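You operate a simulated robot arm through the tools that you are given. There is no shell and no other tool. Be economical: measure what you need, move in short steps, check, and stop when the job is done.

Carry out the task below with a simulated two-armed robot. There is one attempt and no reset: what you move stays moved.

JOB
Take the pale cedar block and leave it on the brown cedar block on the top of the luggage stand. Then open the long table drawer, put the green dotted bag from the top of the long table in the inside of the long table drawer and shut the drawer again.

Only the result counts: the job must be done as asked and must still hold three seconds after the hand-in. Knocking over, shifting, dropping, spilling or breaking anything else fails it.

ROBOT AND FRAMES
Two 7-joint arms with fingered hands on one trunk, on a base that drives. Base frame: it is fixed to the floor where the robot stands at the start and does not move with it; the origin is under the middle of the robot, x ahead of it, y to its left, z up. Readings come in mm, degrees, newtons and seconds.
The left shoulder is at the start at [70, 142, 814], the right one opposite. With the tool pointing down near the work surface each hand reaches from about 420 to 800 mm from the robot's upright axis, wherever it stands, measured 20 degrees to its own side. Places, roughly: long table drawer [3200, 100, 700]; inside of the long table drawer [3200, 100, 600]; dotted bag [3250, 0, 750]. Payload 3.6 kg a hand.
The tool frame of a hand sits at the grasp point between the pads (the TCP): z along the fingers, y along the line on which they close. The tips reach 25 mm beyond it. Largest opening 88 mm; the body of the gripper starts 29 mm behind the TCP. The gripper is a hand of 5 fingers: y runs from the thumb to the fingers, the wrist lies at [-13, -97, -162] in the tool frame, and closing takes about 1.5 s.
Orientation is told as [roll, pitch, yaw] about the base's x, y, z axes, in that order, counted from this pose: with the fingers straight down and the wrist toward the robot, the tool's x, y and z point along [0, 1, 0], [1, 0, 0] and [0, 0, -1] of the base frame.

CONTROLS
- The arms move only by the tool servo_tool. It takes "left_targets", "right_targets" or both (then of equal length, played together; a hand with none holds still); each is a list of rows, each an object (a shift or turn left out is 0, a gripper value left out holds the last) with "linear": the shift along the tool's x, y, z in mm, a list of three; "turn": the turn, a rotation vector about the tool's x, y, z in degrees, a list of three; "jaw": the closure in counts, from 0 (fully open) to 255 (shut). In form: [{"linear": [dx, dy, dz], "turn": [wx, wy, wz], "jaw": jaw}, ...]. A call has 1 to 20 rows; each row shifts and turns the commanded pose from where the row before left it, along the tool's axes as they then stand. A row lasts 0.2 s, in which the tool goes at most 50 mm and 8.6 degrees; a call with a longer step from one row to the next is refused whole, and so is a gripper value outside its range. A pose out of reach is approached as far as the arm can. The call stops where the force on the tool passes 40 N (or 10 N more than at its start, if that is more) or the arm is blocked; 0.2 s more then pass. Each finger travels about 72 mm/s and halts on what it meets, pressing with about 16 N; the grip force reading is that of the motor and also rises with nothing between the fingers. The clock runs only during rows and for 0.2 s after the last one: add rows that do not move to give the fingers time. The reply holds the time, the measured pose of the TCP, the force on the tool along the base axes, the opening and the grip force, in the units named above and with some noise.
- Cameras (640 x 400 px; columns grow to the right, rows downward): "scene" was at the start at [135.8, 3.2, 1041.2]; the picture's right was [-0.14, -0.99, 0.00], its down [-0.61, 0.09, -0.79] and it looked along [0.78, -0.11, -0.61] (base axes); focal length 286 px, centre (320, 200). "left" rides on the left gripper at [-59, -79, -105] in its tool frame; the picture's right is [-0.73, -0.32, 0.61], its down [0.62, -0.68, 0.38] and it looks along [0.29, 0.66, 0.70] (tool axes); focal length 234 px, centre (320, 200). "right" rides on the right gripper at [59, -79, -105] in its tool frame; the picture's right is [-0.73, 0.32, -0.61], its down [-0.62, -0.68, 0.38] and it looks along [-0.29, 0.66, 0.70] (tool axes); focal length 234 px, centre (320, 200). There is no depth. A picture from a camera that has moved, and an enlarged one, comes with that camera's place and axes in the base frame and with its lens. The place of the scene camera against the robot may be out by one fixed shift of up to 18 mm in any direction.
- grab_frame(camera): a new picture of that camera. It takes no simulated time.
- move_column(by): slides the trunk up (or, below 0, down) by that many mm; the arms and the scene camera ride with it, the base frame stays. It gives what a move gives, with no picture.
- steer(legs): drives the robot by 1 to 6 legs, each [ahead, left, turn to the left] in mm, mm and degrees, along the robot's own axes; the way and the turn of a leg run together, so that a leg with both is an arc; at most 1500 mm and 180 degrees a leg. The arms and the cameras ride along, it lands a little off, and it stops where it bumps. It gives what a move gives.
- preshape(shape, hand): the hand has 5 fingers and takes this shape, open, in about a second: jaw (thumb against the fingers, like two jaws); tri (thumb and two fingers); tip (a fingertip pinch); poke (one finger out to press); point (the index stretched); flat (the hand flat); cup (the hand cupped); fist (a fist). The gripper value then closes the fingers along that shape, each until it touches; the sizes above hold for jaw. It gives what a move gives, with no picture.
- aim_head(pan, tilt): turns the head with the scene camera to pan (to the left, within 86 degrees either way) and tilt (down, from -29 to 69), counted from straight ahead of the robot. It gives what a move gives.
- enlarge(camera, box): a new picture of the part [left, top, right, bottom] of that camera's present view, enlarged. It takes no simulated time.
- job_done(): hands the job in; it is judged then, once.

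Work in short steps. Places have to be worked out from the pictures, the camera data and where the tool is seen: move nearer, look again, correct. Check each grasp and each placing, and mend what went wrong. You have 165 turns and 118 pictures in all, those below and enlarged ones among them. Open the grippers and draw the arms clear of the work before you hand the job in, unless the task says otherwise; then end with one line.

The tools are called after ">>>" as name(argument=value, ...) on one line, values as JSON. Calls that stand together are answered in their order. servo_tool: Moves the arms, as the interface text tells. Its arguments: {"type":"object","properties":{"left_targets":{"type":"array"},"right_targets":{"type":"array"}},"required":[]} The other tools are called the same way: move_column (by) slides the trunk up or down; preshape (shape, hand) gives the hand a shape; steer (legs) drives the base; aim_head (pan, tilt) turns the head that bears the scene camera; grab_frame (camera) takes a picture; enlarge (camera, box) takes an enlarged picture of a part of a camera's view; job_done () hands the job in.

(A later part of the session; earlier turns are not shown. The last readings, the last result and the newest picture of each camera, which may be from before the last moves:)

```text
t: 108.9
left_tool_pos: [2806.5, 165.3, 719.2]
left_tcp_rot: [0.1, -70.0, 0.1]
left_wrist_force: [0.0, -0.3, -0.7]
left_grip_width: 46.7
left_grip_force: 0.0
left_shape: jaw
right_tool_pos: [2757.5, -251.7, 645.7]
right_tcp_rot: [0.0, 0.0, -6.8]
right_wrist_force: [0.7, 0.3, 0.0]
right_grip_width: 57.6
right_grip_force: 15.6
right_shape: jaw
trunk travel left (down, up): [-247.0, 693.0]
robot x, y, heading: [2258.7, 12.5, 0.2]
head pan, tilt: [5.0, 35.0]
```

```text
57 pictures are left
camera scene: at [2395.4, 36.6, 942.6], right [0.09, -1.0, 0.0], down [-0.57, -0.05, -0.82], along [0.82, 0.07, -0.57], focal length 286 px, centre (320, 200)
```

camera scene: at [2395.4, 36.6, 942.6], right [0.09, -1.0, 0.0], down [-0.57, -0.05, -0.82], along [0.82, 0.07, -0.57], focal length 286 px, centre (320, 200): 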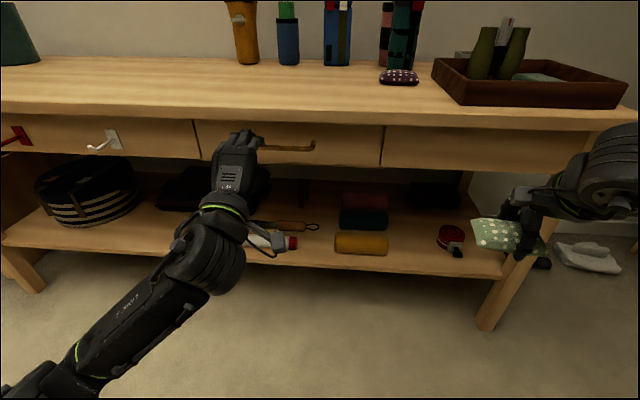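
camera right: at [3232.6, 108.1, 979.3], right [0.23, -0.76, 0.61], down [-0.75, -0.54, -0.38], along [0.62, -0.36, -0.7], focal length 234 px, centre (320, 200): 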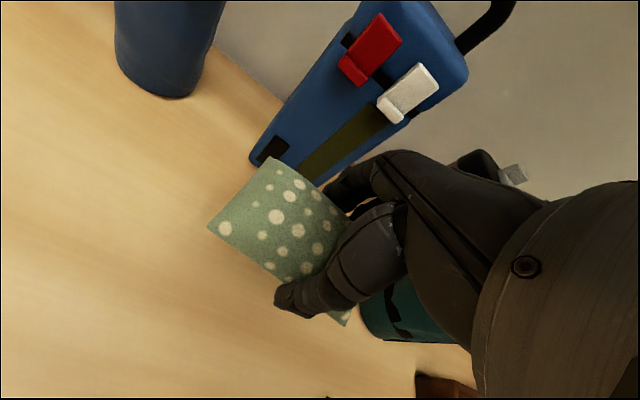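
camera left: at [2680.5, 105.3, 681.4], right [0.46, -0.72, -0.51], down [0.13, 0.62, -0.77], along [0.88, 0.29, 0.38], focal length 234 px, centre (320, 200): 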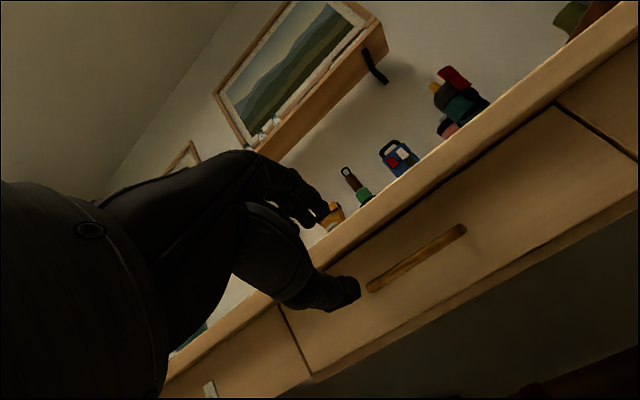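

The handle bar is around [2950, 147, 677], table slab bottom ≈722. Approach to ~45 mm short of the bar at matching height and look again.

>>> servo_tool(left_targets=[{"linear": [-9, -3, 30]}, {"linear": [-9, -3, 30]}, {"linear": [0, 0, 40]}, {}, {}])

>>> grab_frame(camera="left")

>>> enlarge(camera="scene", box=[200, 90, 360, 190])

```text
t: 110.1
left_tool_pos: [2900.4, 146.4, 678.0]
left_tcp_rot: [0.1, -70.1, 0.0]
left_wrist_force: [0.6, -0.3, 0.3]
left_grip_width: 46.8
left_grip_force: 0.0
left_shape: jaw
right_tool_pos: [2756.9, -251.2, 645.1]
right_tcp_rot: [0.1, 0.1, -6.8]
right_wrist_force: [-0.2, -0.6, -0.6]
right_grip_width: 57.4
right_grip_force: 15.7
right_shape: jaw
trunk travel left (down, up): [-247.0, 693.0]
robot x, y, heading: [2255.4, 11.5, 0.2]
head pan, tilt: [5.0, 35.0]
```

```text
56 pictures are left
camera left: at [2774.5, 87.7, 640.3], right [0.46, -0.73, -0.51], down [0.13, 0.62, -0.77], along [0.88, 0.29, 0.38], focal length 234 px, centre (320, 200)
```

left: 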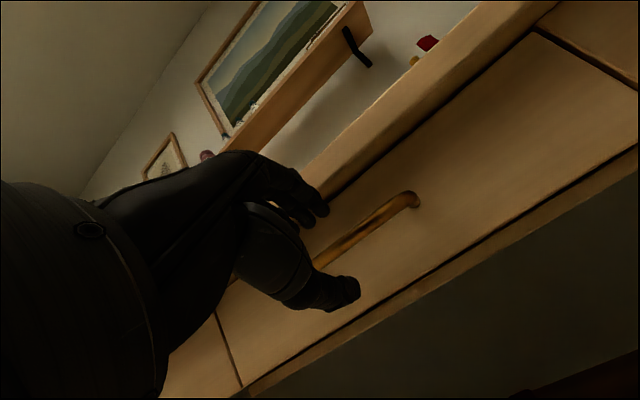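

```text
4.00 times, centred on (280, 140) of scene
camera zoom: at [2395.4, 36.6, 942.6], right [0.09, -1.0, 0.0], down [-0.57, -0.05, -0.82], along [0.82, 0.07, -0.57], focal length 1146 px, centre (480, 440)
```

zoom: 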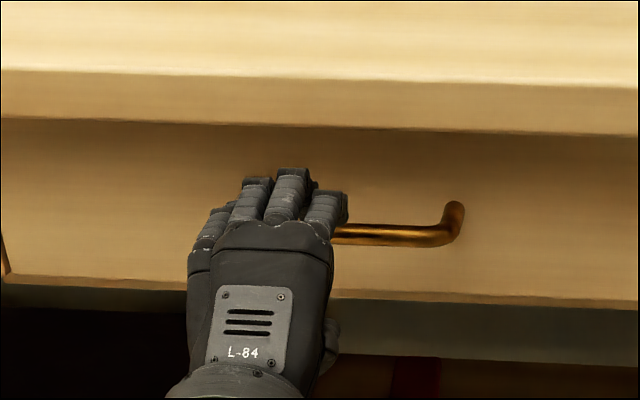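

Bar ≈ z 674, x between 2950 and 2972. Advance 48 mm horizontally with the force guard and look.

>>> servo_tool(left_targets=[{"linear": [0, 4, 15]}, {"linear": [0, 4, 15]}, {"linear": [0, 4, 10]}, {"linear": [0, 2, 6]}, {}])

>>> grab_frame(camera="left")

>>> enlarge(camera="scene", box=[200, 90, 360, 190])

```text
t: 111.3
left_tool_pos: [2946.8, 146.1, 676.5]
left_tcp_rot: [0.2, -70.0, 0.0]
left_wrist_force: [-0.8, -0.5, 0.5]
left_grip_width: 46.8
left_grip_force: 0.1
left_shape: jaw
right_tool_pos: [2756.9, -252.1, 643.8]
right_tcp_rot: [0.1, 0.1, -6.8]
right_wrist_force: [-0.2, 0.8, 0.3]
right_grip_width: 57.4
right_grip_force: 15.5
right_shape: jaw
trunk travel left (down, up): [-247.0, 693.0]
robot x, y, heading: [2256.4, 14.4, 0.3]
head pan, tilt: [5.0, 35.0]
```

```text
54 pictures are left
camera left: at [2821.5, 87.4, 639.2], right [0.46, -0.73, -0.51], down [0.13, 0.62, -0.77], along [0.88, 0.29, 0.38], focal length 234 px, centre (320, 200)
```

left: 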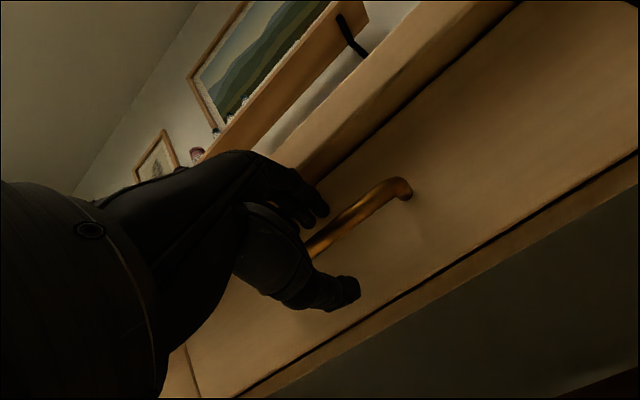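

```text
4.00 times, centred on (280, 140) of scene
camera zoom: at [2395.5, 36.5, 942.6], right [0.09, -1.0, 0.0], down [-0.57, -0.05, -0.82], along [0.82, 0.07, -0.57], focal length 1146 px, centre (480, 440)
```

zoom: 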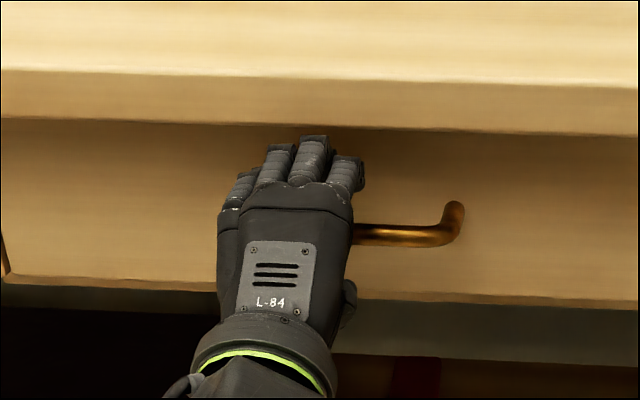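

The bar passes between upper fingers and thumb right at the TCP. Close on it.

>>> servo_tool(left_targets=[{"jaw": 180}, {"jaw": 255}, {}, {}, {}, {}, {}])

>>> grab_frame(camera="left")

```text
t: 112.9
left_tool_pos: [2948.7, 146.3, 676.8]
left_tcp_rot: [0.0, -69.9, -0.1]
left_wrist_force: [3.1, 0.0, -0.6]
left_grip_width: 3.9
left_grip_force: 16.1
left_shape: jaw
right_tool_pos: [2756.4, -251.4, 644.3]
right_tcp_rot: [0.2, 0.1, -6.8]
right_wrist_force: [0.3, 0.3, -0.4]
right_grip_width: 57.7
right_grip_force: 16.5
right_shape: jaw
trunk travel left (down, up): [-247.0, 693.0]
robot x, y, heading: [2257.1, 10.4, 0.2]
head pan, tilt: [5.0, 35.0]
```

```text
52 pictures are left
camera left: at [2821.6, 87.5, 638.8], right [0.46, -0.73, -0.51], down [0.13, 0.62, -0.77], along [0.88, 0.29, 0.38], focal length 234 px, centre (320, 200)
```

left: 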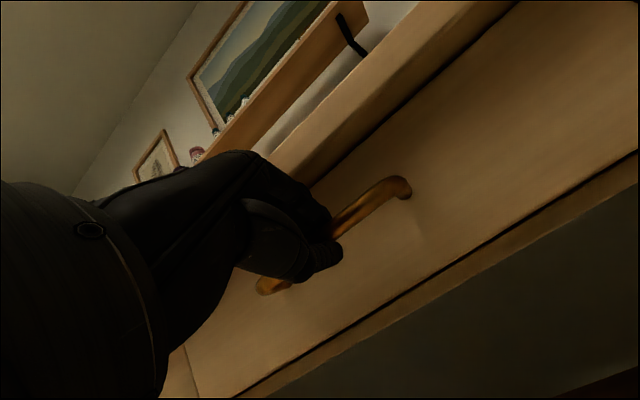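

Width reads 3.9 mm: the bar may be hooked inside the curled fingers or missed. Pull back 20 mm gently and check.

>>> servo_tool(left_targets=[{"linear": [0, -3.4, -9.4]}, {"linear": [0, -3.4, -9.4]}, {}])

>>> grab_frame(camera="left")

>>> enlarge(camera="scene", box=[200, 90, 360, 190])

```text
t: 113.7
left_tool_pos: [2927.8, 147.1, 675.7]
left_tcp_rot: [0.1, -70.0, 0.0]
left_wrist_force: [1.2, 0.6, 0.1]
left_grip_width: 4.0
left_grip_force: 16.2
left_shape: jaw
right_tool_pos: [2757.2, -250.7, 644.9]
right_tcp_rot: [0.1, -0.1, -6.8]
right_wrist_force: [-1.0, 0.1, -0.9]
right_grip_width: 57.4
right_grip_force: 15.4
right_shape: jaw
trunk travel left (down, up): [-247.0, 693.0]
robot x, y, heading: [2257.1, 17.2, 0.2]
head pan, tilt: [5.0, 35.0]
```

```text
51 pictures are left
camera left: at [2801.4, 87.6, 638.4], right [0.46, -0.73, -0.51], down [0.13, 0.62, -0.77], along [0.88, 0.29, 0.38], focal length 234 px, centre (320, 200)
```

left: 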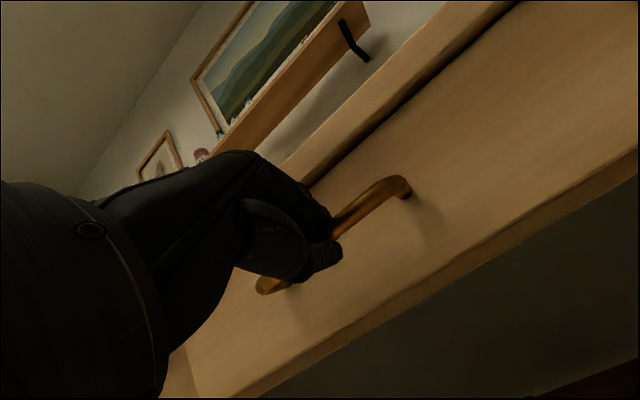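

```text
4.00 times, centred on (280, 140) of scene
camera zoom: at [2395.6, 36.5, 942.6], right [0.09, -1.0, 0.0], down [-0.57, -0.05, -0.82], along [0.82, 0.07, -0.57], focal length 1146 px, centre (480, 440)
```

zoom: 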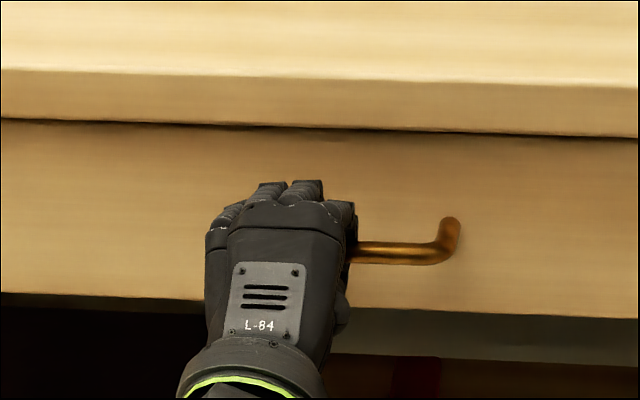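

The drawer moves with the hand. Pull it further open by driving back.

>>> steer(legs=[[-120, 0, 0]])

>>> steer(legs=[[-110, 0, 0]])

>>> grab_frame(camera="scene")

```text
t: 114.9
left_tool_pos: [2807.9, 145.9, 676.6]
left_tcp_rot: [0.0, -70.1, 0.1]
left_wrist_force: [0.5, -2.2, -2.0]
left_grip_width: 4.6
left_grip_force: 16.3
left_shape: jaw
right_tool_pos: [2637.0, -251.3, 643.3]
right_tcp_rot: [0.0, 0.1, -6.8]
right_wrist_force: [-0.3, -1.0, -0.5]
right_grip_width: 57.7
right_grip_force: 15.8
right_shape: jaw
trunk travel left (down, up): [-247.0, 693.0]
robot x, y, heading: [2140.1, 17.8, 0.1]
head pan, tilt: [5.0, 35.0]
```

```text
t: 116.1
left_tool_pos: [2697.4, 147.1, 676.1]
left_tcp_rot: [0.0, -70.0, 0.1]
left_wrist_force: [1.0, 3.2, -3.0]
left_grip_width: 4.4
left_grip_force: 16.1
left_shape: jaw
right_tool_pos: [2528.1, -252.5, 644.7]
right_tcp_rot: [0.1, 0.1, -6.8]
right_wrist_force: [0.3, 0.0, -0.4]
right_grip_width: 57.7
right_grip_force: 15.9
right_shape: jaw
trunk travel left (down, up): [-247.0, 693.0]
robot x, y, heading: [2026.8, 15.2, 0.2]
head pan, tilt: [5.0, 35.0]
```

```text
49 pictures are left
camera scene: at [2165.7, 36.2, 942.5], right [0.09, -1.0, 0.0], down [-0.57, -0.05, -0.82], along [0.82, 0.07, -0.57], focal length 286 px, centre (320, 200)
```

scene: 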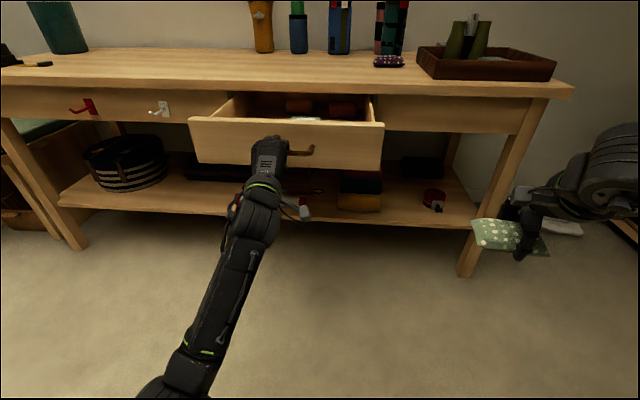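

Drawer is open ~250 mm. Release the handle: open part-way and back the left hand off.

>>> servo_tool(left_targets=[{"jaw": 100}, {}, {}, {"linear": [0, -7, -19]}, {"linear": [0, -10, -28]}, {"linear": [0, -14, -37]}, {"linear": [20, 0, -30]}, {}])

>>> grab_frame(camera="scene")

```text
t: 117.9
left_tool_pos: [2578.5, 167.0, 686.0]
left_tcp_rot: [0.2, -69.9, -0.1]
left_wrist_force: [0.9, -0.1, -0.1]
left_grip_width: 53.1
left_grip_force: 0.0
left_shape: jaw
right_tool_pos: [2527.1, -252.0, 644.4]
right_tcp_rot: [0.1, -0.1, -6.9]
right_wrist_force: [0.3, -0.2, -1.0]
right_grip_width: 57.7
right_grip_force: 15.9
right_shape: jaw
trunk travel left (down, up): [-247.0, 693.0]
robot x, y, heading: [2026.6, 15.2, 0.4]
head pan, tilt: [5.0, 35.0]
```

```text
48 pictures are left
camera scene: at [2165.1, 35.8, 942.6], right [0.09, -1.0, 0.0], down [-0.57, -0.05, -0.82], along [0.82, 0.07, -0.57], focal length 286 px, centre (320, 200)
```

scene: 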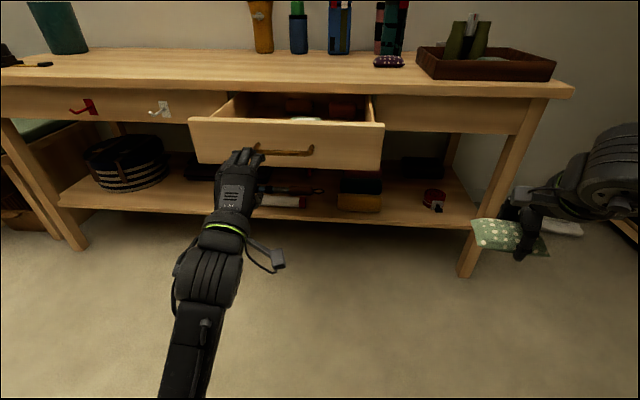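

Handle released, drawer stays open. Raise the trunk 200 mm and reposition so the right hand faces the drawer interior.

>>> move_column(by=200)

>>> steer(legs=[[0, 300, 0], [170, 0, 0]])

>>> aim_head(pan=-14, tilt=40)

>>> grab_frame(camera="scene")

>>> grab_frame(camera="right")

```text
t: 120.1
left_tool_pos: [2579.5, 166.1, 886.4]
left_tcp_rot: [0.2, -70.1, 0.0]
left_wrist_force: [0.4, 1.2, 1.1]
left_grip_width: 53.4
left_grip_force: 0.1
left_shape: jaw
right_tool_pos: [2526.2, -252.0, 843.8]
right_tcp_rot: [0.1, 0.0, -6.9]
right_wrist_force: [-0.9, -0.3, -0.4]
right_grip_width: 57.3
right_grip_force: 15.7
right_shape: jaw
trunk travel left (down, up): [-447.0, 493.0]
robot x, y, heading: [2026.4, 11.5, 0.3]
head pan, tilt: [5.0, 35.0]
```

```text
t: 123.2
left_tool_pos: [2748.5, 463.1, 885.7]
left_tcp_rot: [0.1, -69.9, -0.5]
left_wrist_force: [0.0, 0.1, 0.1]
left_grip_width: 53.5
left_grip_force: 0.1
left_shape: jaw
right_tool_pos: [2694.9, 44.3, 844.6]
right_tcp_rot: [0.1, 0.0, -7.2]
right_wrist_force: [-0.5, -0.8, -0.9]
right_grip_width: 57.5
right_grip_force: 16.6
right_shape: jaw
trunk travel left (down, up): [-447.0, 493.0]
robot x, y, heading: [2193.6, 309.9, -0.0]
head pan, tilt: [5.0, 35.0]
```

```text
t: 124.0
left_tool_pos: [2749.2, 463.1, 885.7]
left_tcp_rot: [0.1, -70.0, -0.5]
left_wrist_force: [-0.6, 0.1, 0.0]
left_grip_width: 53.2
left_grip_force: 0.1
left_shape: jaw
right_tool_pos: [2693.2, 45.8, 845.0]
right_tcp_rot: [0.1, 0.1, -7.2]
right_wrist_force: [-0.2, 0.9, -0.7]
right_grip_width: 57.5
right_grip_force: 15.6
right_shape: jaw
trunk travel left (down, up): [-447.0, 493.0]
robot x, y, heading: [2196.9, 315.1, -0.0]
head pan, tilt: [-14.0, 40.0]
```

```text
47 pictures are left
camera scene: at [2328.4, 306.8, 1135.0], right [-0.25, -0.97, 0.0], down [-0.62, 0.16, -0.77], along [0.74, -0.19, -0.64], focal length 286 px, centre (320, 200)
```

scene: 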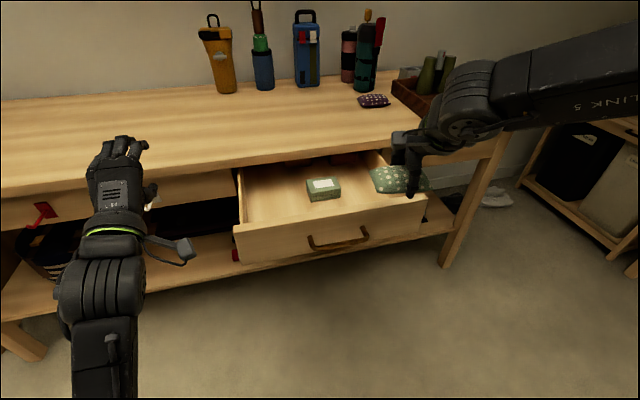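

```text
46 pictures are left
camera right: at [2622.7, 111.9, 949.0], right [0.23, -0.76, 0.61], down [-0.75, -0.53, -0.38], along [0.61, -0.37, -0.7], focal length 234 px, centre (320, 200)
```

right: 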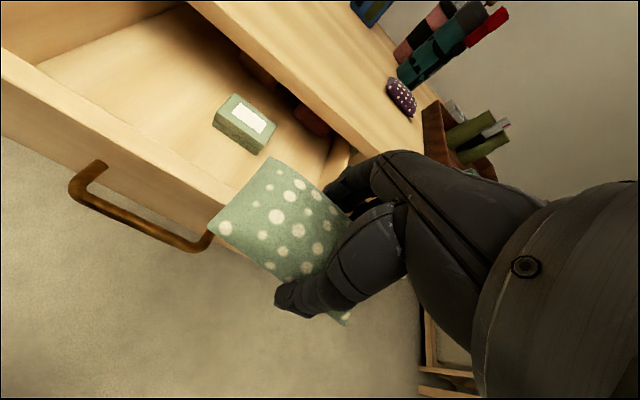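

A green box sits in the drawer at ≈[2928, 125]; the left half (y 180–330) is free. I'll put the bag at ≈[2857, 245]. Drive 145 mm left first for comfortable reach.

>>> steer(legs=[[30, 150, 0]])

```text
t: 125.4
left_tool_pos: [2779.9, 613.8, 884.7]
left_tcp_rot: [-0.2, -70.0, -0.4]
left_wrist_force: [-0.2, -0.1, 0.0]
left_grip_width: 53.1
left_grip_force: 0.0
left_shape: jaw
right_tool_pos: [2724.3, 194.4, 845.2]
right_tcp_rot: [0.1, 0.1, -7.3]
right_wrist_force: [0.3, -0.2, -0.1]
right_grip_width: 57.8
right_grip_force: 15.9
right_shape: jaw
trunk travel left (down, up): [-447.0, 493.0]
robot x, y, heading: [2230.1, 466.4, -0.2]
head pan, tilt: [-14.0, 40.0]
```

Move the bag over the free part of the drawer and lower to z≈790.

>>> servo_tool(right_targets=[{"linear": [16.8, 31.4, 0]}, {"linear": [16.8, 31.4, 0]}, {"linear": [16.8, 31.4, 0]}, {"linear": [16.8, 31.4, 0]}, {"linear": [0, 0, 25]}, {"linear": [0, 0, 30]}, {}])

>>> grab_frame(camera="right")

>>> grab_frame(camera="scene")

```text
t: 127.0
left_tool_pos: [2779.4, 612.1, 887.0]
left_tcp_rot: [0.1, -70.0, -0.5]
left_wrist_force: [0.0, 0.1, -0.7]
left_grip_width: 53.3
left_grip_force: 0.0
left_shape: jaw
right_tool_pos: [2857.1, 246.1, 791.3]
right_tcp_rot: [0.1, 0.1, -7.4]
right_wrist_force: [-0.1, 0.3, -1.0]
right_grip_width: 58.0
right_grip_force: 15.8
right_shape: jaw
trunk travel left (down, up): [-447.0, 493.0]
robot x, y, heading: [2226.7, 462.3, -0.3]
head pan, tilt: [-14.0, 40.0]
```

```text
45 pictures are left
camera right: at [2785.1, 313.1, 895.9], right [0.23, -0.76, 0.61], down [-0.76, -0.53, -0.38], along [0.61, -0.37, -0.7], focal length 234 px, centre (320, 200)
```

right: 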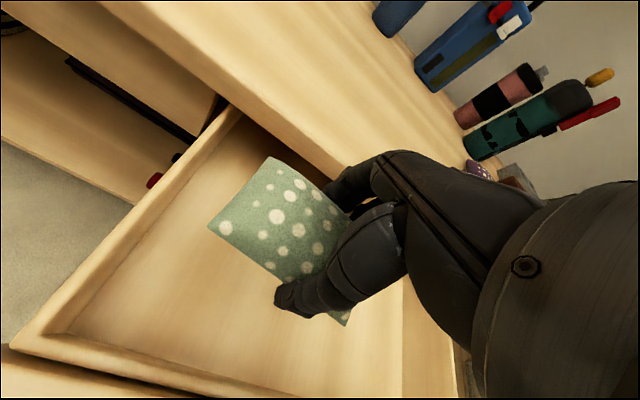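

```text
44 pictures are left
camera scene: at [2358.7, 456.9, 1135.1], right [-0.25, -0.97, 0.0], down [-0.62, 0.16, -0.77], along [0.74, -0.19, -0.64], focal length 286 px, centre (320, 200)
```

scene: 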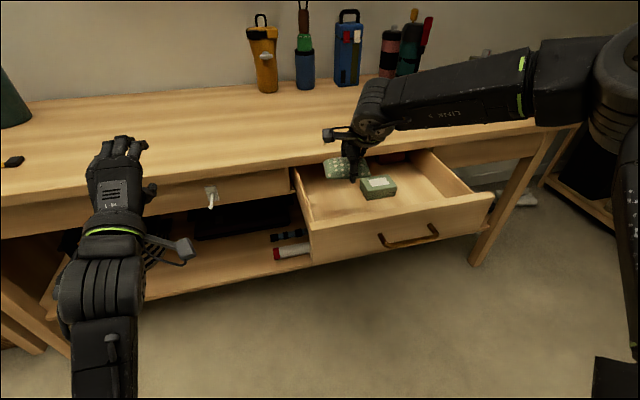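

The bag is clear of walls and slab. Lower with the trunk 80 mm (keeps the arm posture), after shifting 8 mm further in.

>>> servo_tool(right_targets=[{"linear": [0, 8, 0]}, {}])

>>> move_column(by=-80)

>>> grab_frame(camera="right")

>>> enlarge(camera="scene", box=[270, 80, 462, 200])

```text
t: 127.6
left_tool_pos: [2779.0, 612.3, 885.7]
left_tcp_rot: [0.1, -70.1, -0.5]
left_wrist_force: [0.0, 0.5, -0.8]
left_grip_width: 53.3
left_grip_force: 0.0
left_shape: jaw
right_tool_pos: [2863.6, 245.7, 790.8]
right_tcp_rot: [0.1, 0.0, -7.3]
right_wrist_force: [-0.4, 0.3, -0.4]
right_grip_width: 57.6
right_grip_force: 15.9
right_shape: jaw
trunk travel left (down, up): [-447.0, 493.0]
robot x, y, heading: [2224.6, 462.9, -0.3]
head pan, tilt: [-14.0, 40.0]
```

```text
t: 128.8
left_tool_pos: [2779.3, 612.3, 806.5]
left_tcp_rot: [0.1, -69.9, -0.4]
left_wrist_force: [-1.0, 0.5, 0.3]
left_grip_width: 53.4
left_grip_force: 0.0
left_shape: jaw
right_tool_pos: [2863.9, 243.5, 710.8]
right_tcp_rot: [0.0, 0.1, -7.2]
right_wrist_force: [-0.3, -0.3, -0.5]
right_grip_width: 57.7
right_grip_force: 16.1
right_shape: jaw
trunk travel left (down, up): [-367.0, 573.0]
robot x, y, heading: [2227.2, 458.2, -0.2]
head pan, tilt: [-14.0, 40.0]
```

```text
43 pictures are left
camera right: at [2792.8, 312.3, 815.5], right [0.23, -0.76, 0.61], down [-0.76, -0.53, -0.38], along [0.61, -0.37, -0.7], focal length 234 px, centre (320, 200)
```

right: 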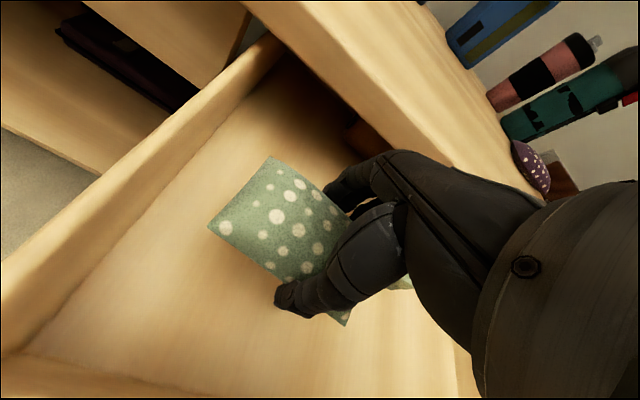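

```text
3.33 times, centred on (366, 140) of scene
camera zoom: at [2358.9, 456.9, 1055.1], right [-0.25, -0.97, 0.0], down [-0.62, 0.16, -0.77], along [0.74, -0.19, -0.64], focal length 955 px, centre (167, 400)
```

zoom: 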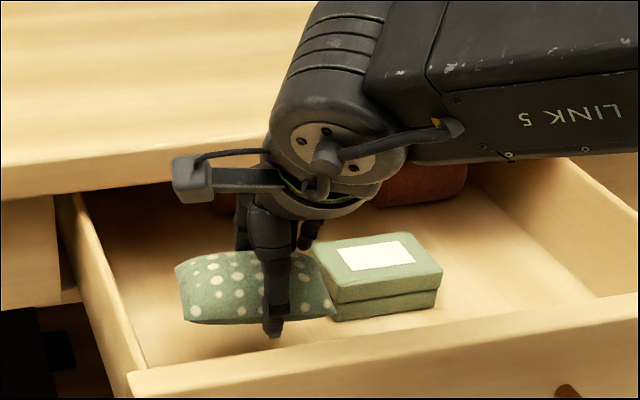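

Bag is inside the drawer opening, close to the green box at its right. Shift 10 mm left and lower until contact.

>>> servo_tool(right_targets=[{"linear": [10, 1, 0]}, {"linear": [0, 0, 8]}, {"linear": [0, 0, 6]}, {"linear": [0, 0, 5]}, {"linear": [0, 0, 4]}, {}])

>>> enlarge(camera="scene", box=[270, 80, 462, 200])

```text
t: 130.2
left_tool_pos: [2779.4, 612.2, 805.9]
left_tcp_rot: [0.2, -70.0, -0.5]
left_wrist_force: [-0.1, -0.6, 0.1]
left_grip_width: 53.4
left_grip_force: 0.0
left_shape: jaw
right_tool_pos: [2865.3, 254.8, 687.9]
right_tcp_rot: [0.1, 0.0, -7.3]
right_wrist_force: [-0.9, 0.1, -0.4]
right_grip_width: 57.6
right_grip_force: 15.6
right_shape: jaw
trunk travel left (down, up): [-367.0, 573.0]
robot x, y, heading: [2227.3, 461.8, -0.3]
head pan, tilt: [-14.0, 40.0]
```

```text
3.33 times, centred on (366, 140) of scene
camera zoom: at [2359.1, 456.9, 1055.0], right [-0.25, -0.97, 0.0], down [-0.62, 0.16, -0.77], along [0.74, -0.19, -0.64], focal length 955 px, centre (167, 400)
```

zoom: 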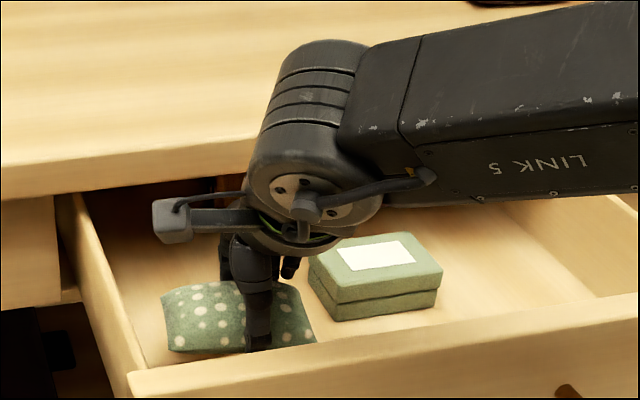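

No contact yet. Continue down in small steps with the guard.

>>> servo_tool(right_targets=[{"linear": [0, 0, 4]}, {"linear": [0, 0, 4]}, {"linear": [0, 0, 4]}, {}])

>>> enlarge(camera="scene", box=[270, 80, 462, 200])

```text
t: 131.2
left_tool_pos: [2779.9, 611.9, 807.1]
left_tcp_rot: [0.2, -70.0, -0.6]
left_wrist_force: [0.2, 0.5, 0.1]
left_grip_width: 53.4
left_grip_force: 0.1
left_shape: jaw
right_tool_pos: [2865.0, 254.5, 675.2]
right_tcp_rot: [0.1, 0.0, -7.3]
right_wrist_force: [-0.5, 0.1, -0.5]
right_grip_width: 57.7
right_grip_force: 16.3
right_shape: jaw
trunk travel left (down, up): [-367.0, 573.0]
robot x, y, heading: [2226.6, 462.2, -0.4]
head pan, tilt: [-14.0, 40.0]
```

```text
3.33 times, centred on (366, 140) of scene
camera zoom: at [2359.1, 456.9, 1055.0], right [-0.25, -0.97, 0.0], down [-0.62, 0.16, -0.77], along [0.74, -0.19, -0.64], focal length 955 px, centre (167, 400)
```

zoom: 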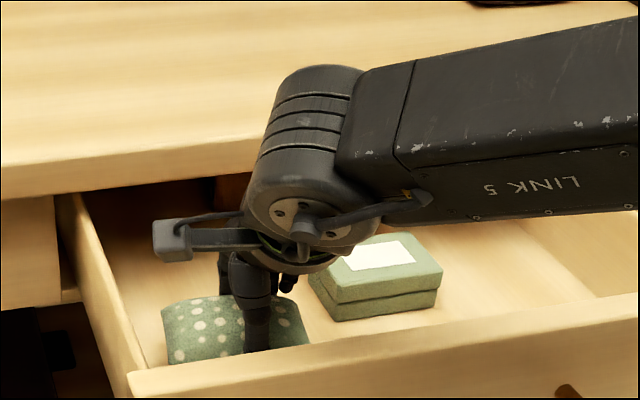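

Still no contact; go on 9 mm.

>>> servo_tool(right_targets=[{"linear": [0, 0, 3]}, {"linear": [0, 0, 3]}, {"linear": [0, 0, 3]}, {}])

```text
t: 132.2
left_tool_pos: [2780.5, 612.3, 806.4]
left_tcp_rot: [0.0, -70.1, -0.5]
left_wrist_force: [-1.1, 1.0, -0.5]
left_grip_width: 53.2
left_grip_force: 0.0
left_shape: jaw
right_tool_pos: [2866.1, 255.0, 667.5]
right_tcp_rot: [0.2, 0.0, -7.4]
right_wrist_force: [-0.6, -0.6, -0.4]
right_grip_width: 57.4
right_grip_force: 15.8
right_shape: jaw
trunk travel left (down, up): [-367.0, 573.0]
robot x, y, heading: [2227.0, 463.4, -0.0]
head pan, tilt: [-14.0, 40.0]
```

Tips at ~642. A little further.

>>> servo_tool(right_targets=[{"linear": [0, 0, 3]}, {"linear": [0, 0, 3]}, {"linear": [0, 0, 2]}, {}])

>>> grab_frame(camera="right")

```text
t: 133.2
left_tool_pos: [2780.1, 611.4, 805.6]
left_tcp_rot: [0.1, -70.0, -0.5]
left_wrist_force: [-0.2, -0.4, -0.1]
left_grip_width: 53.2
left_grip_force: 0.1
left_shape: jaw
right_tool_pos: [2865.8, 254.7, 658.5]
right_tcp_rot: [0.2, 0.1, -7.3]
right_wrist_force: [-0.5, -0.2, -0.4]
right_grip_width: 57.5
right_grip_force: 15.8
right_shape: jaw
trunk travel left (down, up): [-367.0, 573.0]
robot x, y, heading: [2229.7, 461.9, -0.3]
head pan, tilt: [-14.0, 40.0]
```

```text
39 pictures are left
camera right: at [2794.9, 322.1, 762.8], right [0.23, -0.76, 0.61], down [-0.76, -0.53, -0.38], along [0.61, -0.37, -0.7], focal length 234 px, centre (320, 200)
```

right: 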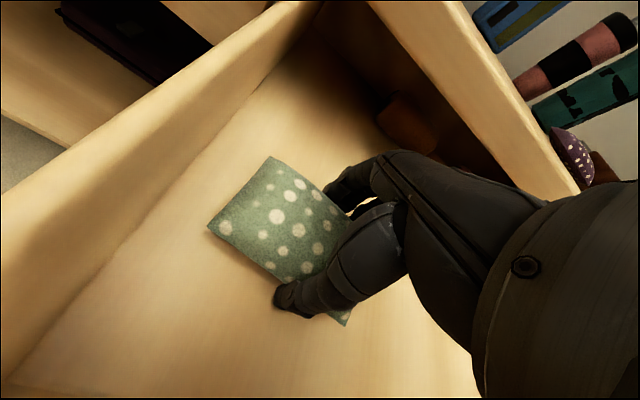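

The floor looks still a bit below. Continue 10 mm with the guard.

>>> servo_tool(right_targets=[{"linear": [0, 0, 3]}, {"linear": [0, 0, 3]}, {"linear": [0, 0, 3]}, {"linear": [0, 0, 3]}, {}])

```text
t: 134.2
left_tool_pos: [2778.6, 613.3, 807.1]
left_tcp_rot: [0.0, -70.1, -0.3]
left_wrist_force: [-1.1, 0.6, 0.2]
left_grip_width: 53.4
left_grip_force: 0.1
left_shape: jaw
right_tool_pos: [2867.5, 255.3, 656.5]
right_tcp_rot: [0.4, -0.8, -7.3]
right_wrist_force: [1.1, -0.7, 23.8]
right_grip_width: 56.3
right_grip_force: 16.1
right_shape: jaw
trunk travel left (down, up): [-367.0, 573.0]
robot x, y, heading: [2226.8, 465.4, -0.3]
head pan, tilt: [-14.0, 40.0]
stopped in row 5 (right hand): the force on the tool passed its limit (the readings are from after the stop); the commanded pose is now the measured one
```

Contact: floor at ~z 631. Relieve 3 mm and open the hand.

>>> servo_tool(right_targets=[{"linear": [0, 0, -3]}, {"jaw": 120}, {"jaw": 80}, {"jaw": 30}, {"jaw": 0}, {}, {}])

>>> grab_frame(camera="right")

```text
t: 135.8
left_tool_pos: [2778.1, 613.7, 806.2]
left_tcp_rot: [0.0, -70.1, -0.3]
left_wrist_force: [-0.2, 1.0, -0.6]
left_grip_width: 53.2
left_grip_force: 0.1
left_shape: jaw
right_tool_pos: [2866.7, 256.3, 654.8]
right_tcp_rot: [0.3, -0.4, -7.4]
right_wrist_force: [-2.2, 1.2, 9.4]
right_grip_width: 86.3
right_grip_force: 0.1
right_shape: jaw
trunk travel left (down, up): [-367.0, 573.0]
robot x, y, heading: [2226.2, 465.3, -0.3]
head pan, tilt: [-14.0, 40.0]
```

```text
38 pictures are left
camera right: at [2794.8, 322.7, 758.3], right [0.22, -0.76, 0.61], down [-0.75, -0.53, -0.39], along [0.62, -0.37, -0.69], focal length 234 px, centre (320, 200)
```

right: 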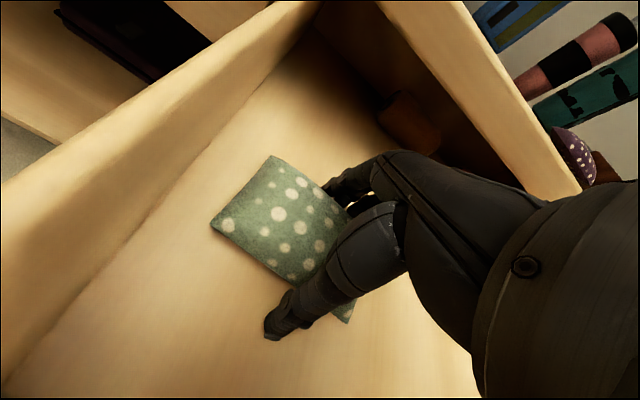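

Released with the bag lying on the drawer floor. Retract straight up.

>>> servo_tool(right_targets=[{"linear": [0, 0, -10]}, {"linear": [0, 0, -20]}, {"linear": [0, 0, -35]}, {"linear": [0, 0, -45]}, {"linear": [0, 0, -45]}, {"linear": [-5, -40, -10]}, {"linear": [-5, -45, 0]}, {}])

>>> grab_frame(camera="scene")

```text
t: 137.6
left_tool_pos: [2779.9, 611.8, 806.1]
left_tcp_rot: [0.1, -70.0, -0.5]
left_wrist_force: [0.5, -0.8, -0.2]
left_grip_width: 53.2
left_grip_force: 0.1
left_shape: jaw
right_tool_pos: [2781.0, 256.5, 818.2]
right_tcp_rot: [0.3, -0.3, -7.4]
right_wrist_force: [-1.1, -0.8, -0.2]
right_grip_width: 87.9
right_grip_force: 0.0
right_shape: jaw
trunk travel left (down, up): [-367.0, 573.0]
robot x, y, heading: [2223.5, 461.0, -0.1]
head pan, tilt: [-14.0, 40.0]
```

```text
37 pictures are left
camera scene: at [2359.3, 456.8, 1055.0], right [-0.25, -0.97, 0.0], down [-0.62, 0.16, -0.77], along [0.74, -0.19, -0.64], focal length 286 px, centre (320, 200)
```

scene: 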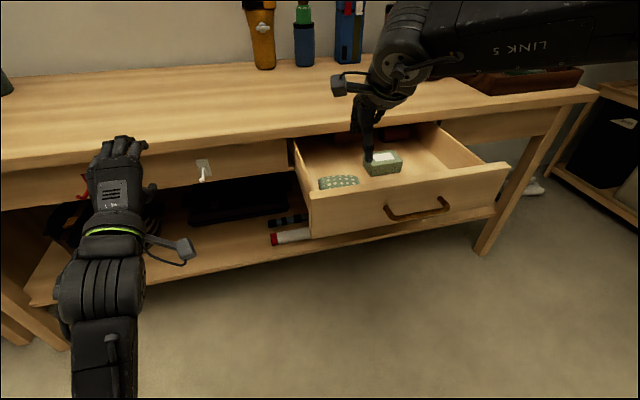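

The bag rests in the drawer. Retract the right arm, drive back and right to the pulling position, and lower the trunk 130 mm so the left hand is at handle height again.

>>> servo_tool(right_targets=[{"linear": [-20, -20, 0]}, {"linear": [-20, -20, 0]}, {"linear": [-20, -20, 0]}, {}])

>>> steer(legs=[[-205, 0, 0], [0, -448, 0]])

>>> move_column(by=-125)

>>> aim_head(pan=5, tilt=35)

>>> grab_frame(camera="scene")

>>> grab_frame(camera="left")

```text
t: 138.6
left_tool_pos: [2779.6, 613.3, 805.8]
left_tcp_rot: [0.2, -70.0, -0.5]
left_wrist_force: [0.0, -0.8, -1.3]
left_grip_width: 53.4
left_grip_force: 0.1
left_shape: jaw
right_tool_pos: [2714.5, 203.5, 816.3]
right_tcp_rot: [0.3, -0.3, -7.3]
right_wrist_force: [0.0, 1.0, -0.2]
right_grip_width: 88.0
right_grip_force: 0.1
right_shape: jaw
trunk travel left (down, up): [-367.0, 573.0]
robot x, y, heading: [2227.7, 465.4, -0.2]
head pan, tilt: [-14.0, 40.0]
```

```text
t: 142.6
left_tool_pos: [2575.1, 170.4, 806.6]
left_tcp_rot: [0.2, -70.1, 0.0]
left_wrist_force: [0.0, 0.6, -0.4]
left_grip_width: 53.1
left_grip_force: 0.0
left_shape: jaw
right_tool_pos: [2513.6, -241.1, 816.6]
right_tcp_rot: [0.3, -0.3, -6.7]
right_wrist_force: [0.6, 1.1, -0.3]
right_grip_width: 87.8
right_grip_force: 0.1
right_shape: jaw
trunk travel left (down, up): [-367.0, 573.0]
robot x, y, heading: [2025.7, 11.6, 0.3]
head pan, tilt: [-14.0, 40.0]
```

```text
t: 144.1
left_tool_pos: [2575.0, 170.4, 680.6]
left_tcp_rot: [0.0, -70.0, 0.2]
left_wrist_force: [0.2, -0.4, 0.5]
left_grip_width: 53.2
left_grip_force: 0.0
left_shape: jaw
right_tool_pos: [2513.8, -240.8, 692.7]
right_tcp_rot: [0.2, -0.3, -6.6]
right_wrist_force: [-0.2, 0.4, -1.0]
right_grip_width: 87.9
right_grip_force: 0.2
right_shape: jaw
trunk travel left (down, up): [-242.0, 698.0]
robot x, y, heading: [2025.8, 11.4, 0.3]
head pan, tilt: [-14.0, 40.0]
```

```text
t: 144.9
left_tool_pos: [2575.4, 170.8, 681.0]
left_tcp_rot: [0.1, -70.0, 0.2]
left_wrist_force: [-0.6, 0.3, -1.5]
left_grip_width: 53.1
left_grip_force: 0.1
left_shape: jaw
right_tool_pos: [2514.5, -239.9, 692.5]
right_tcp_rot: [0.2, -0.4, -6.8]
right_wrist_force: [0.5, 1.0, 0.3]
right_grip_width: 87.9
right_grip_force: 0.0
right_shape: jaw
trunk travel left (down, up): [-242.0, 698.0]
robot x, y, heading: [2022.7, 12.0, 0.3]
head pan, tilt: [5.0, 35.0]
```

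```text
36 pictures are left
camera scene: at [2161.5, 37.2, 937.6], right [0.09, -1.0, 0.0], down [-0.57, -0.05, -0.82], along [0.82, 0.08, -0.57], focal length 286 px, centre (320, 200)
```

scene: 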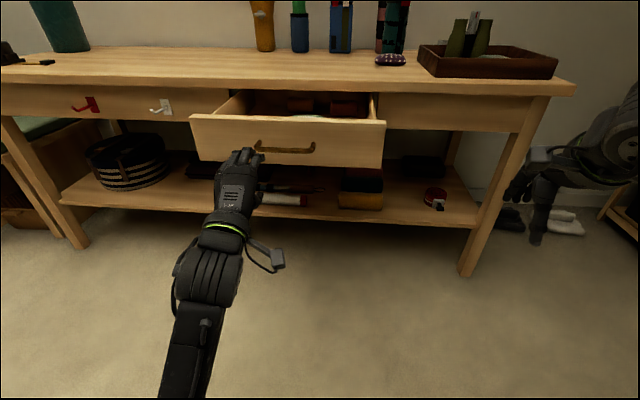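

```text
35 pictures are left
camera left: at [2448.6, 110.3, 643.2], right [0.46, -0.72, -0.51], down [0.12, 0.62, -0.77], along [0.88, 0.29, 0.38], focal length 234 px, centre (320, 200)
```

left: 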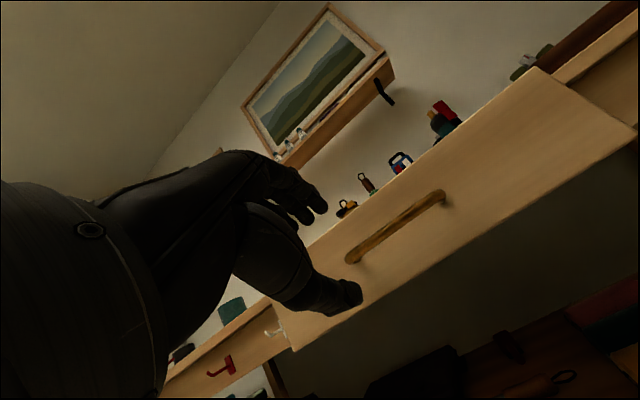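

Approach the handle in the same relative pose as before: target TCP [2697, 147, 676.5].

>>> servo_tool(left_targets=[{"linear": [-8, 9, 29], "jaw": 110}, {"linear": [-8, 9.5, 29]}, {"linear": [-7.5, 9.5, 29]}, {"linear": [0, 6, 19]}, {"linear": [0, 3.5, 10]}, {}])

>>> grab_frame(camera="left")

```text
t: 146.3
left_tool_pos: [2697.4, 146.1, 676.5]
left_tcp_rot: [0.1, -70.1, 0.2]
left_wrist_force: [1.0, -0.4, -0.4]
left_grip_width: 50.7
left_grip_force: 0.1
left_shape: jaw
right_tool_pos: [2514.5, -240.4, 691.5]
right_tcp_rot: [0.2, -0.3, -6.7]
right_wrist_force: [0.2, 0.5, 0.8]
right_grip_width: 87.9
right_grip_force: 0.1
right_shape: jaw
trunk travel left (down, up): [-242.0, 698.0]
robot x, y, heading: [2023.7, 9.5, 0.5]
head pan, tilt: [5.0, 35.0]
```

```text
34 pictures are left
camera left: at [2571.2, 86.9, 638.7], right [0.46, -0.72, -0.51], down [0.12, 0.62, -0.77], along [0.88, 0.29, 0.38], focal length 234 px, centre (320, 200)
```

left: 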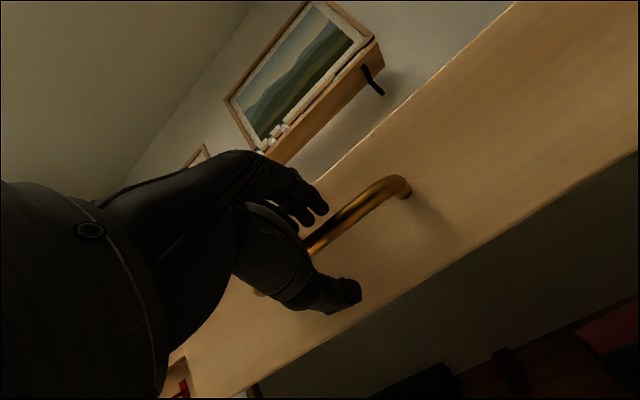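

Same relative pose as before. Close on the bar and push by driving 130 mm, then 110 mm.

>>> servo_tool(left_targets=[{"jaw": 180}, {"jaw": 255}, {}, {}, {}, {}, {}])

>>> steer(legs=[[130, 0, 0]])

>>> steer(legs=[[105, 0, 0]])

>>> grab_frame(camera="scene")

```text
t: 147.9
left_tool_pos: [2698.2, 146.3, 675.3]
left_tcp_rot: [0.0, -69.9, 0.3]
left_wrist_force: [2.7, 0.0, -2.3]
left_grip_width: 0.0
left_grip_force: 16.1
left_shape: jaw
right_tool_pos: [2515.4, -240.3, 690.7]
right_tcp_rot: [0.4, -0.3, -6.7]
right_wrist_force: [0.6, -0.1, 0.0]
right_grip_width: 87.6
right_grip_force: 0.0
right_shape: jaw
trunk travel left (down, up): [-242.0, 698.0]
robot x, y, heading: [2024.6, 15.5, -0.1]
head pan, tilt: [5.0, 35.0]
```

```text
t: 149.2
left_tool_pos: [2829.6, 147.4, 675.6]
left_tcp_rot: [0.1, -70.0, 0.1]
left_wrist_force: [0.4, -1.5, -4.7]
left_grip_width: 0.0
left_grip_force: 15.8
left_shape: jaw
right_tool_pos: [2646.7, -239.1, 690.5]
right_tcp_rot: [0.3, -0.3, -6.8]
right_wrist_force: [-0.9, 0.2, -0.6]
right_grip_width: 87.7
right_grip_force: 0.0
right_shape: jaw
trunk travel left (down, up): [-242.0, 698.0]
robot x, y, heading: [2152.7, 16.1, 0.5]
head pan, tilt: [5.0, 35.0]
```

```text
t: 150.4
left_tool_pos: [2934.3, 147.6, 675.4]
left_tcp_rot: [0.1, -69.8, 0.2]
left_wrist_force: [0.5, -1.4, -6.0]
left_grip_width: 0.0
left_grip_force: 16.0
left_shape: jaw
right_tool_pos: [2750.5, -239.8, 692.5]
right_tcp_rot: [0.4, -0.2, -6.7]
right_wrist_force: [0.6, -0.1, 0.4]
right_grip_width: 87.6
right_grip_force: 0.0
right_shape: jaw
trunk travel left (down, up): [-242.0, 698.0]
robot x, y, heading: [2259.6, 15.2, 0.3]
head pan, tilt: [5.0, 35.0]
```

```text
33 pictures are left
camera scene: at [2398.1, 38.5, 937.4], right [0.09, -1.0, 0.0], down [-0.57, -0.05, -0.82], along [0.82, 0.08, -0.57], focal length 286 px, centre (320, 200)
```

scene: 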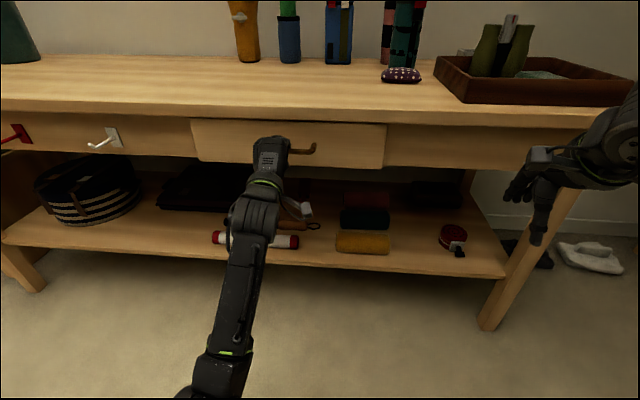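

Nearly shut. Push the last stretch with the arm in small steps until it stops.

>>> servo_tool(left_targets=[{"linear": [0, 1.7, 4.7]}, {"linear": [0, 1.7, 4.7]}, {"linear": [0, 1.7, 4.7]}, {"linear": [0, 1.7, 4.7]}, {}])

>>> enlarge(camera="scene", box=[160, 80, 416, 240])

```text
t: 151.6
left_tool_pos: [2954.3, 148.3, 674.9]
left_tcp_rot: [0.1, -69.8, 0.3]
left_wrist_force: [-2.0, -1.4, -6.6]
left_grip_width: 0.1
left_grip_force: 16.0
left_shape: jaw
right_tool_pos: [2751.0, -239.7, 690.7]
right_tcp_rot: [0.2, -0.3, -6.7]
right_wrist_force: [0.3, -0.7, 0.8]
right_grip_width: 87.6
right_grip_force: 0.1
right_shape: jaw
trunk travel left (down, up): [-242.0, 698.0]
robot x, y, heading: [2260.0, 12.1, 0.4]
head pan, tilt: [5.0, 35.0]
```

```text
2.50 times, centred on (288, 160) of scene
camera zoom: at [2398.2, 38.6, 937.4], right [0.09, -1.0, 0.0], down [-0.57, -0.05, -0.82], along [0.81, 0.08, -0.57], focal length 716 px, centre (400, 300)
```

zoom: 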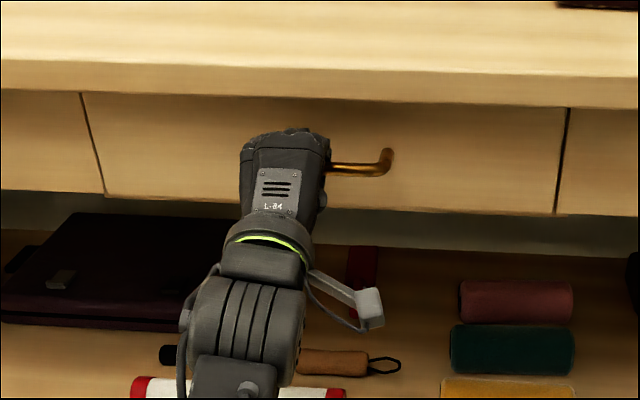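

It appears flush; push a little more to confirm the stop.

>>> servo_tool(left_targets=[{"linear": [0, 1.4, 3.8]}, {"linear": [0, 1.4, 3.8]}, {"linear": [0, 1, 2.8]}, {}])

>>> grab_frame(camera="left")

```text
t: 152.6
left_tool_pos: [2964.7, 147.7, 675.2]
left_tcp_rot: [0.0, -69.8, 0.2]
left_wrist_force: [-5.9, 0.1, -8.0]
left_grip_width: 0.1
left_grip_force: 16.7
left_shape: jaw
right_tool_pos: [2750.4, -239.7, 690.9]
right_tcp_rot: [0.3, -0.3, -6.7]
right_wrist_force: [-0.1, -1.0, -0.1]
right_grip_width: 87.6
right_grip_force: 0.1
right_shape: jaw
trunk travel left (down, up): [-242.0, 698.0]
robot x, y, heading: [2256.0, 16.5, 0.3]
head pan, tilt: [5.0, 35.0]
```

```text
31 pictures are left
camera left: at [2838.2, 88.2, 638.4], right [0.46, -0.72, -0.51], down [0.12, 0.62, -0.77], along [0.88, 0.29, 0.38], focal length 234 px, centre (320, 200)
```

left: 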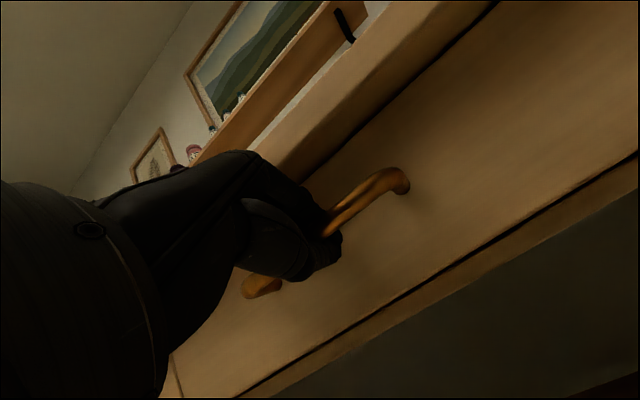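

Force rising only mildly; the hand is sliding a bit on the bar. Release, back off without pulling, and inspect.

>>> servo_tool(left_targets=[{"jaw": 100}, {}, {}, {}, {"linear": [0, -5, -14]}, {"linear": [0, -10, -28]}, {"linear": [0, -14, -37]}, {"linear": [0, -10, -28]}, {}])

>>> grab_frame(camera="left")

>>> enlarge(camera="scene", box=[160, 80, 416, 240])

```text
t: 154.6
left_tool_pos: [2853.4, 146.3, 676.6]
left_tcp_rot: [0.2, -69.9, 0.1]
left_wrist_force: [-0.1, -0.3, 0.9]
left_grip_width: 53.3
left_grip_force: 0.0
left_shape: jaw
right_tool_pos: [2750.6, -239.3, 691.6]
right_tcp_rot: [0.3, -0.3, -6.8]
right_wrist_force: [0.5, 0.3, -0.1]
right_grip_width: 87.8
right_grip_force: 0.1
right_shape: jaw
trunk travel left (down, up): [-242.0, 698.0]
robot x, y, heading: [2259.7, 10.0, 0.2]
head pan, tilt: [5.0, 35.0]
```

```text
30 pictures are left
camera left: at [2725.7, 87.3, 639.0], right [0.46, -0.72, -0.51], down [0.12, 0.62, -0.77], along [0.88, 0.29, 0.38], focal length 234 px, centre (320, 200)
```

left: 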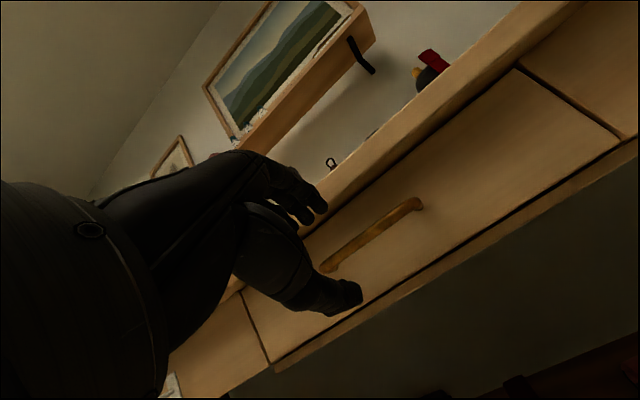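

```text
2.50 times, centred on (288, 160) of scene
camera zoom: at [2397.5, 38.6, 937.6], right [0.09, -1.0, 0.0], down [-0.57, -0.05, -0.82], along [0.82, 0.08, -0.57], focal length 716 px, centre (400, 300)
```

zoom: 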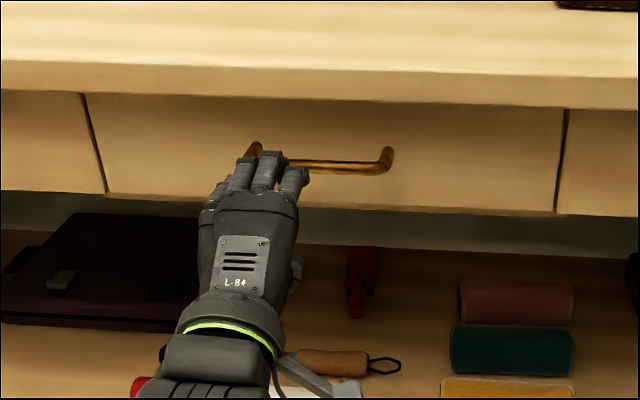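

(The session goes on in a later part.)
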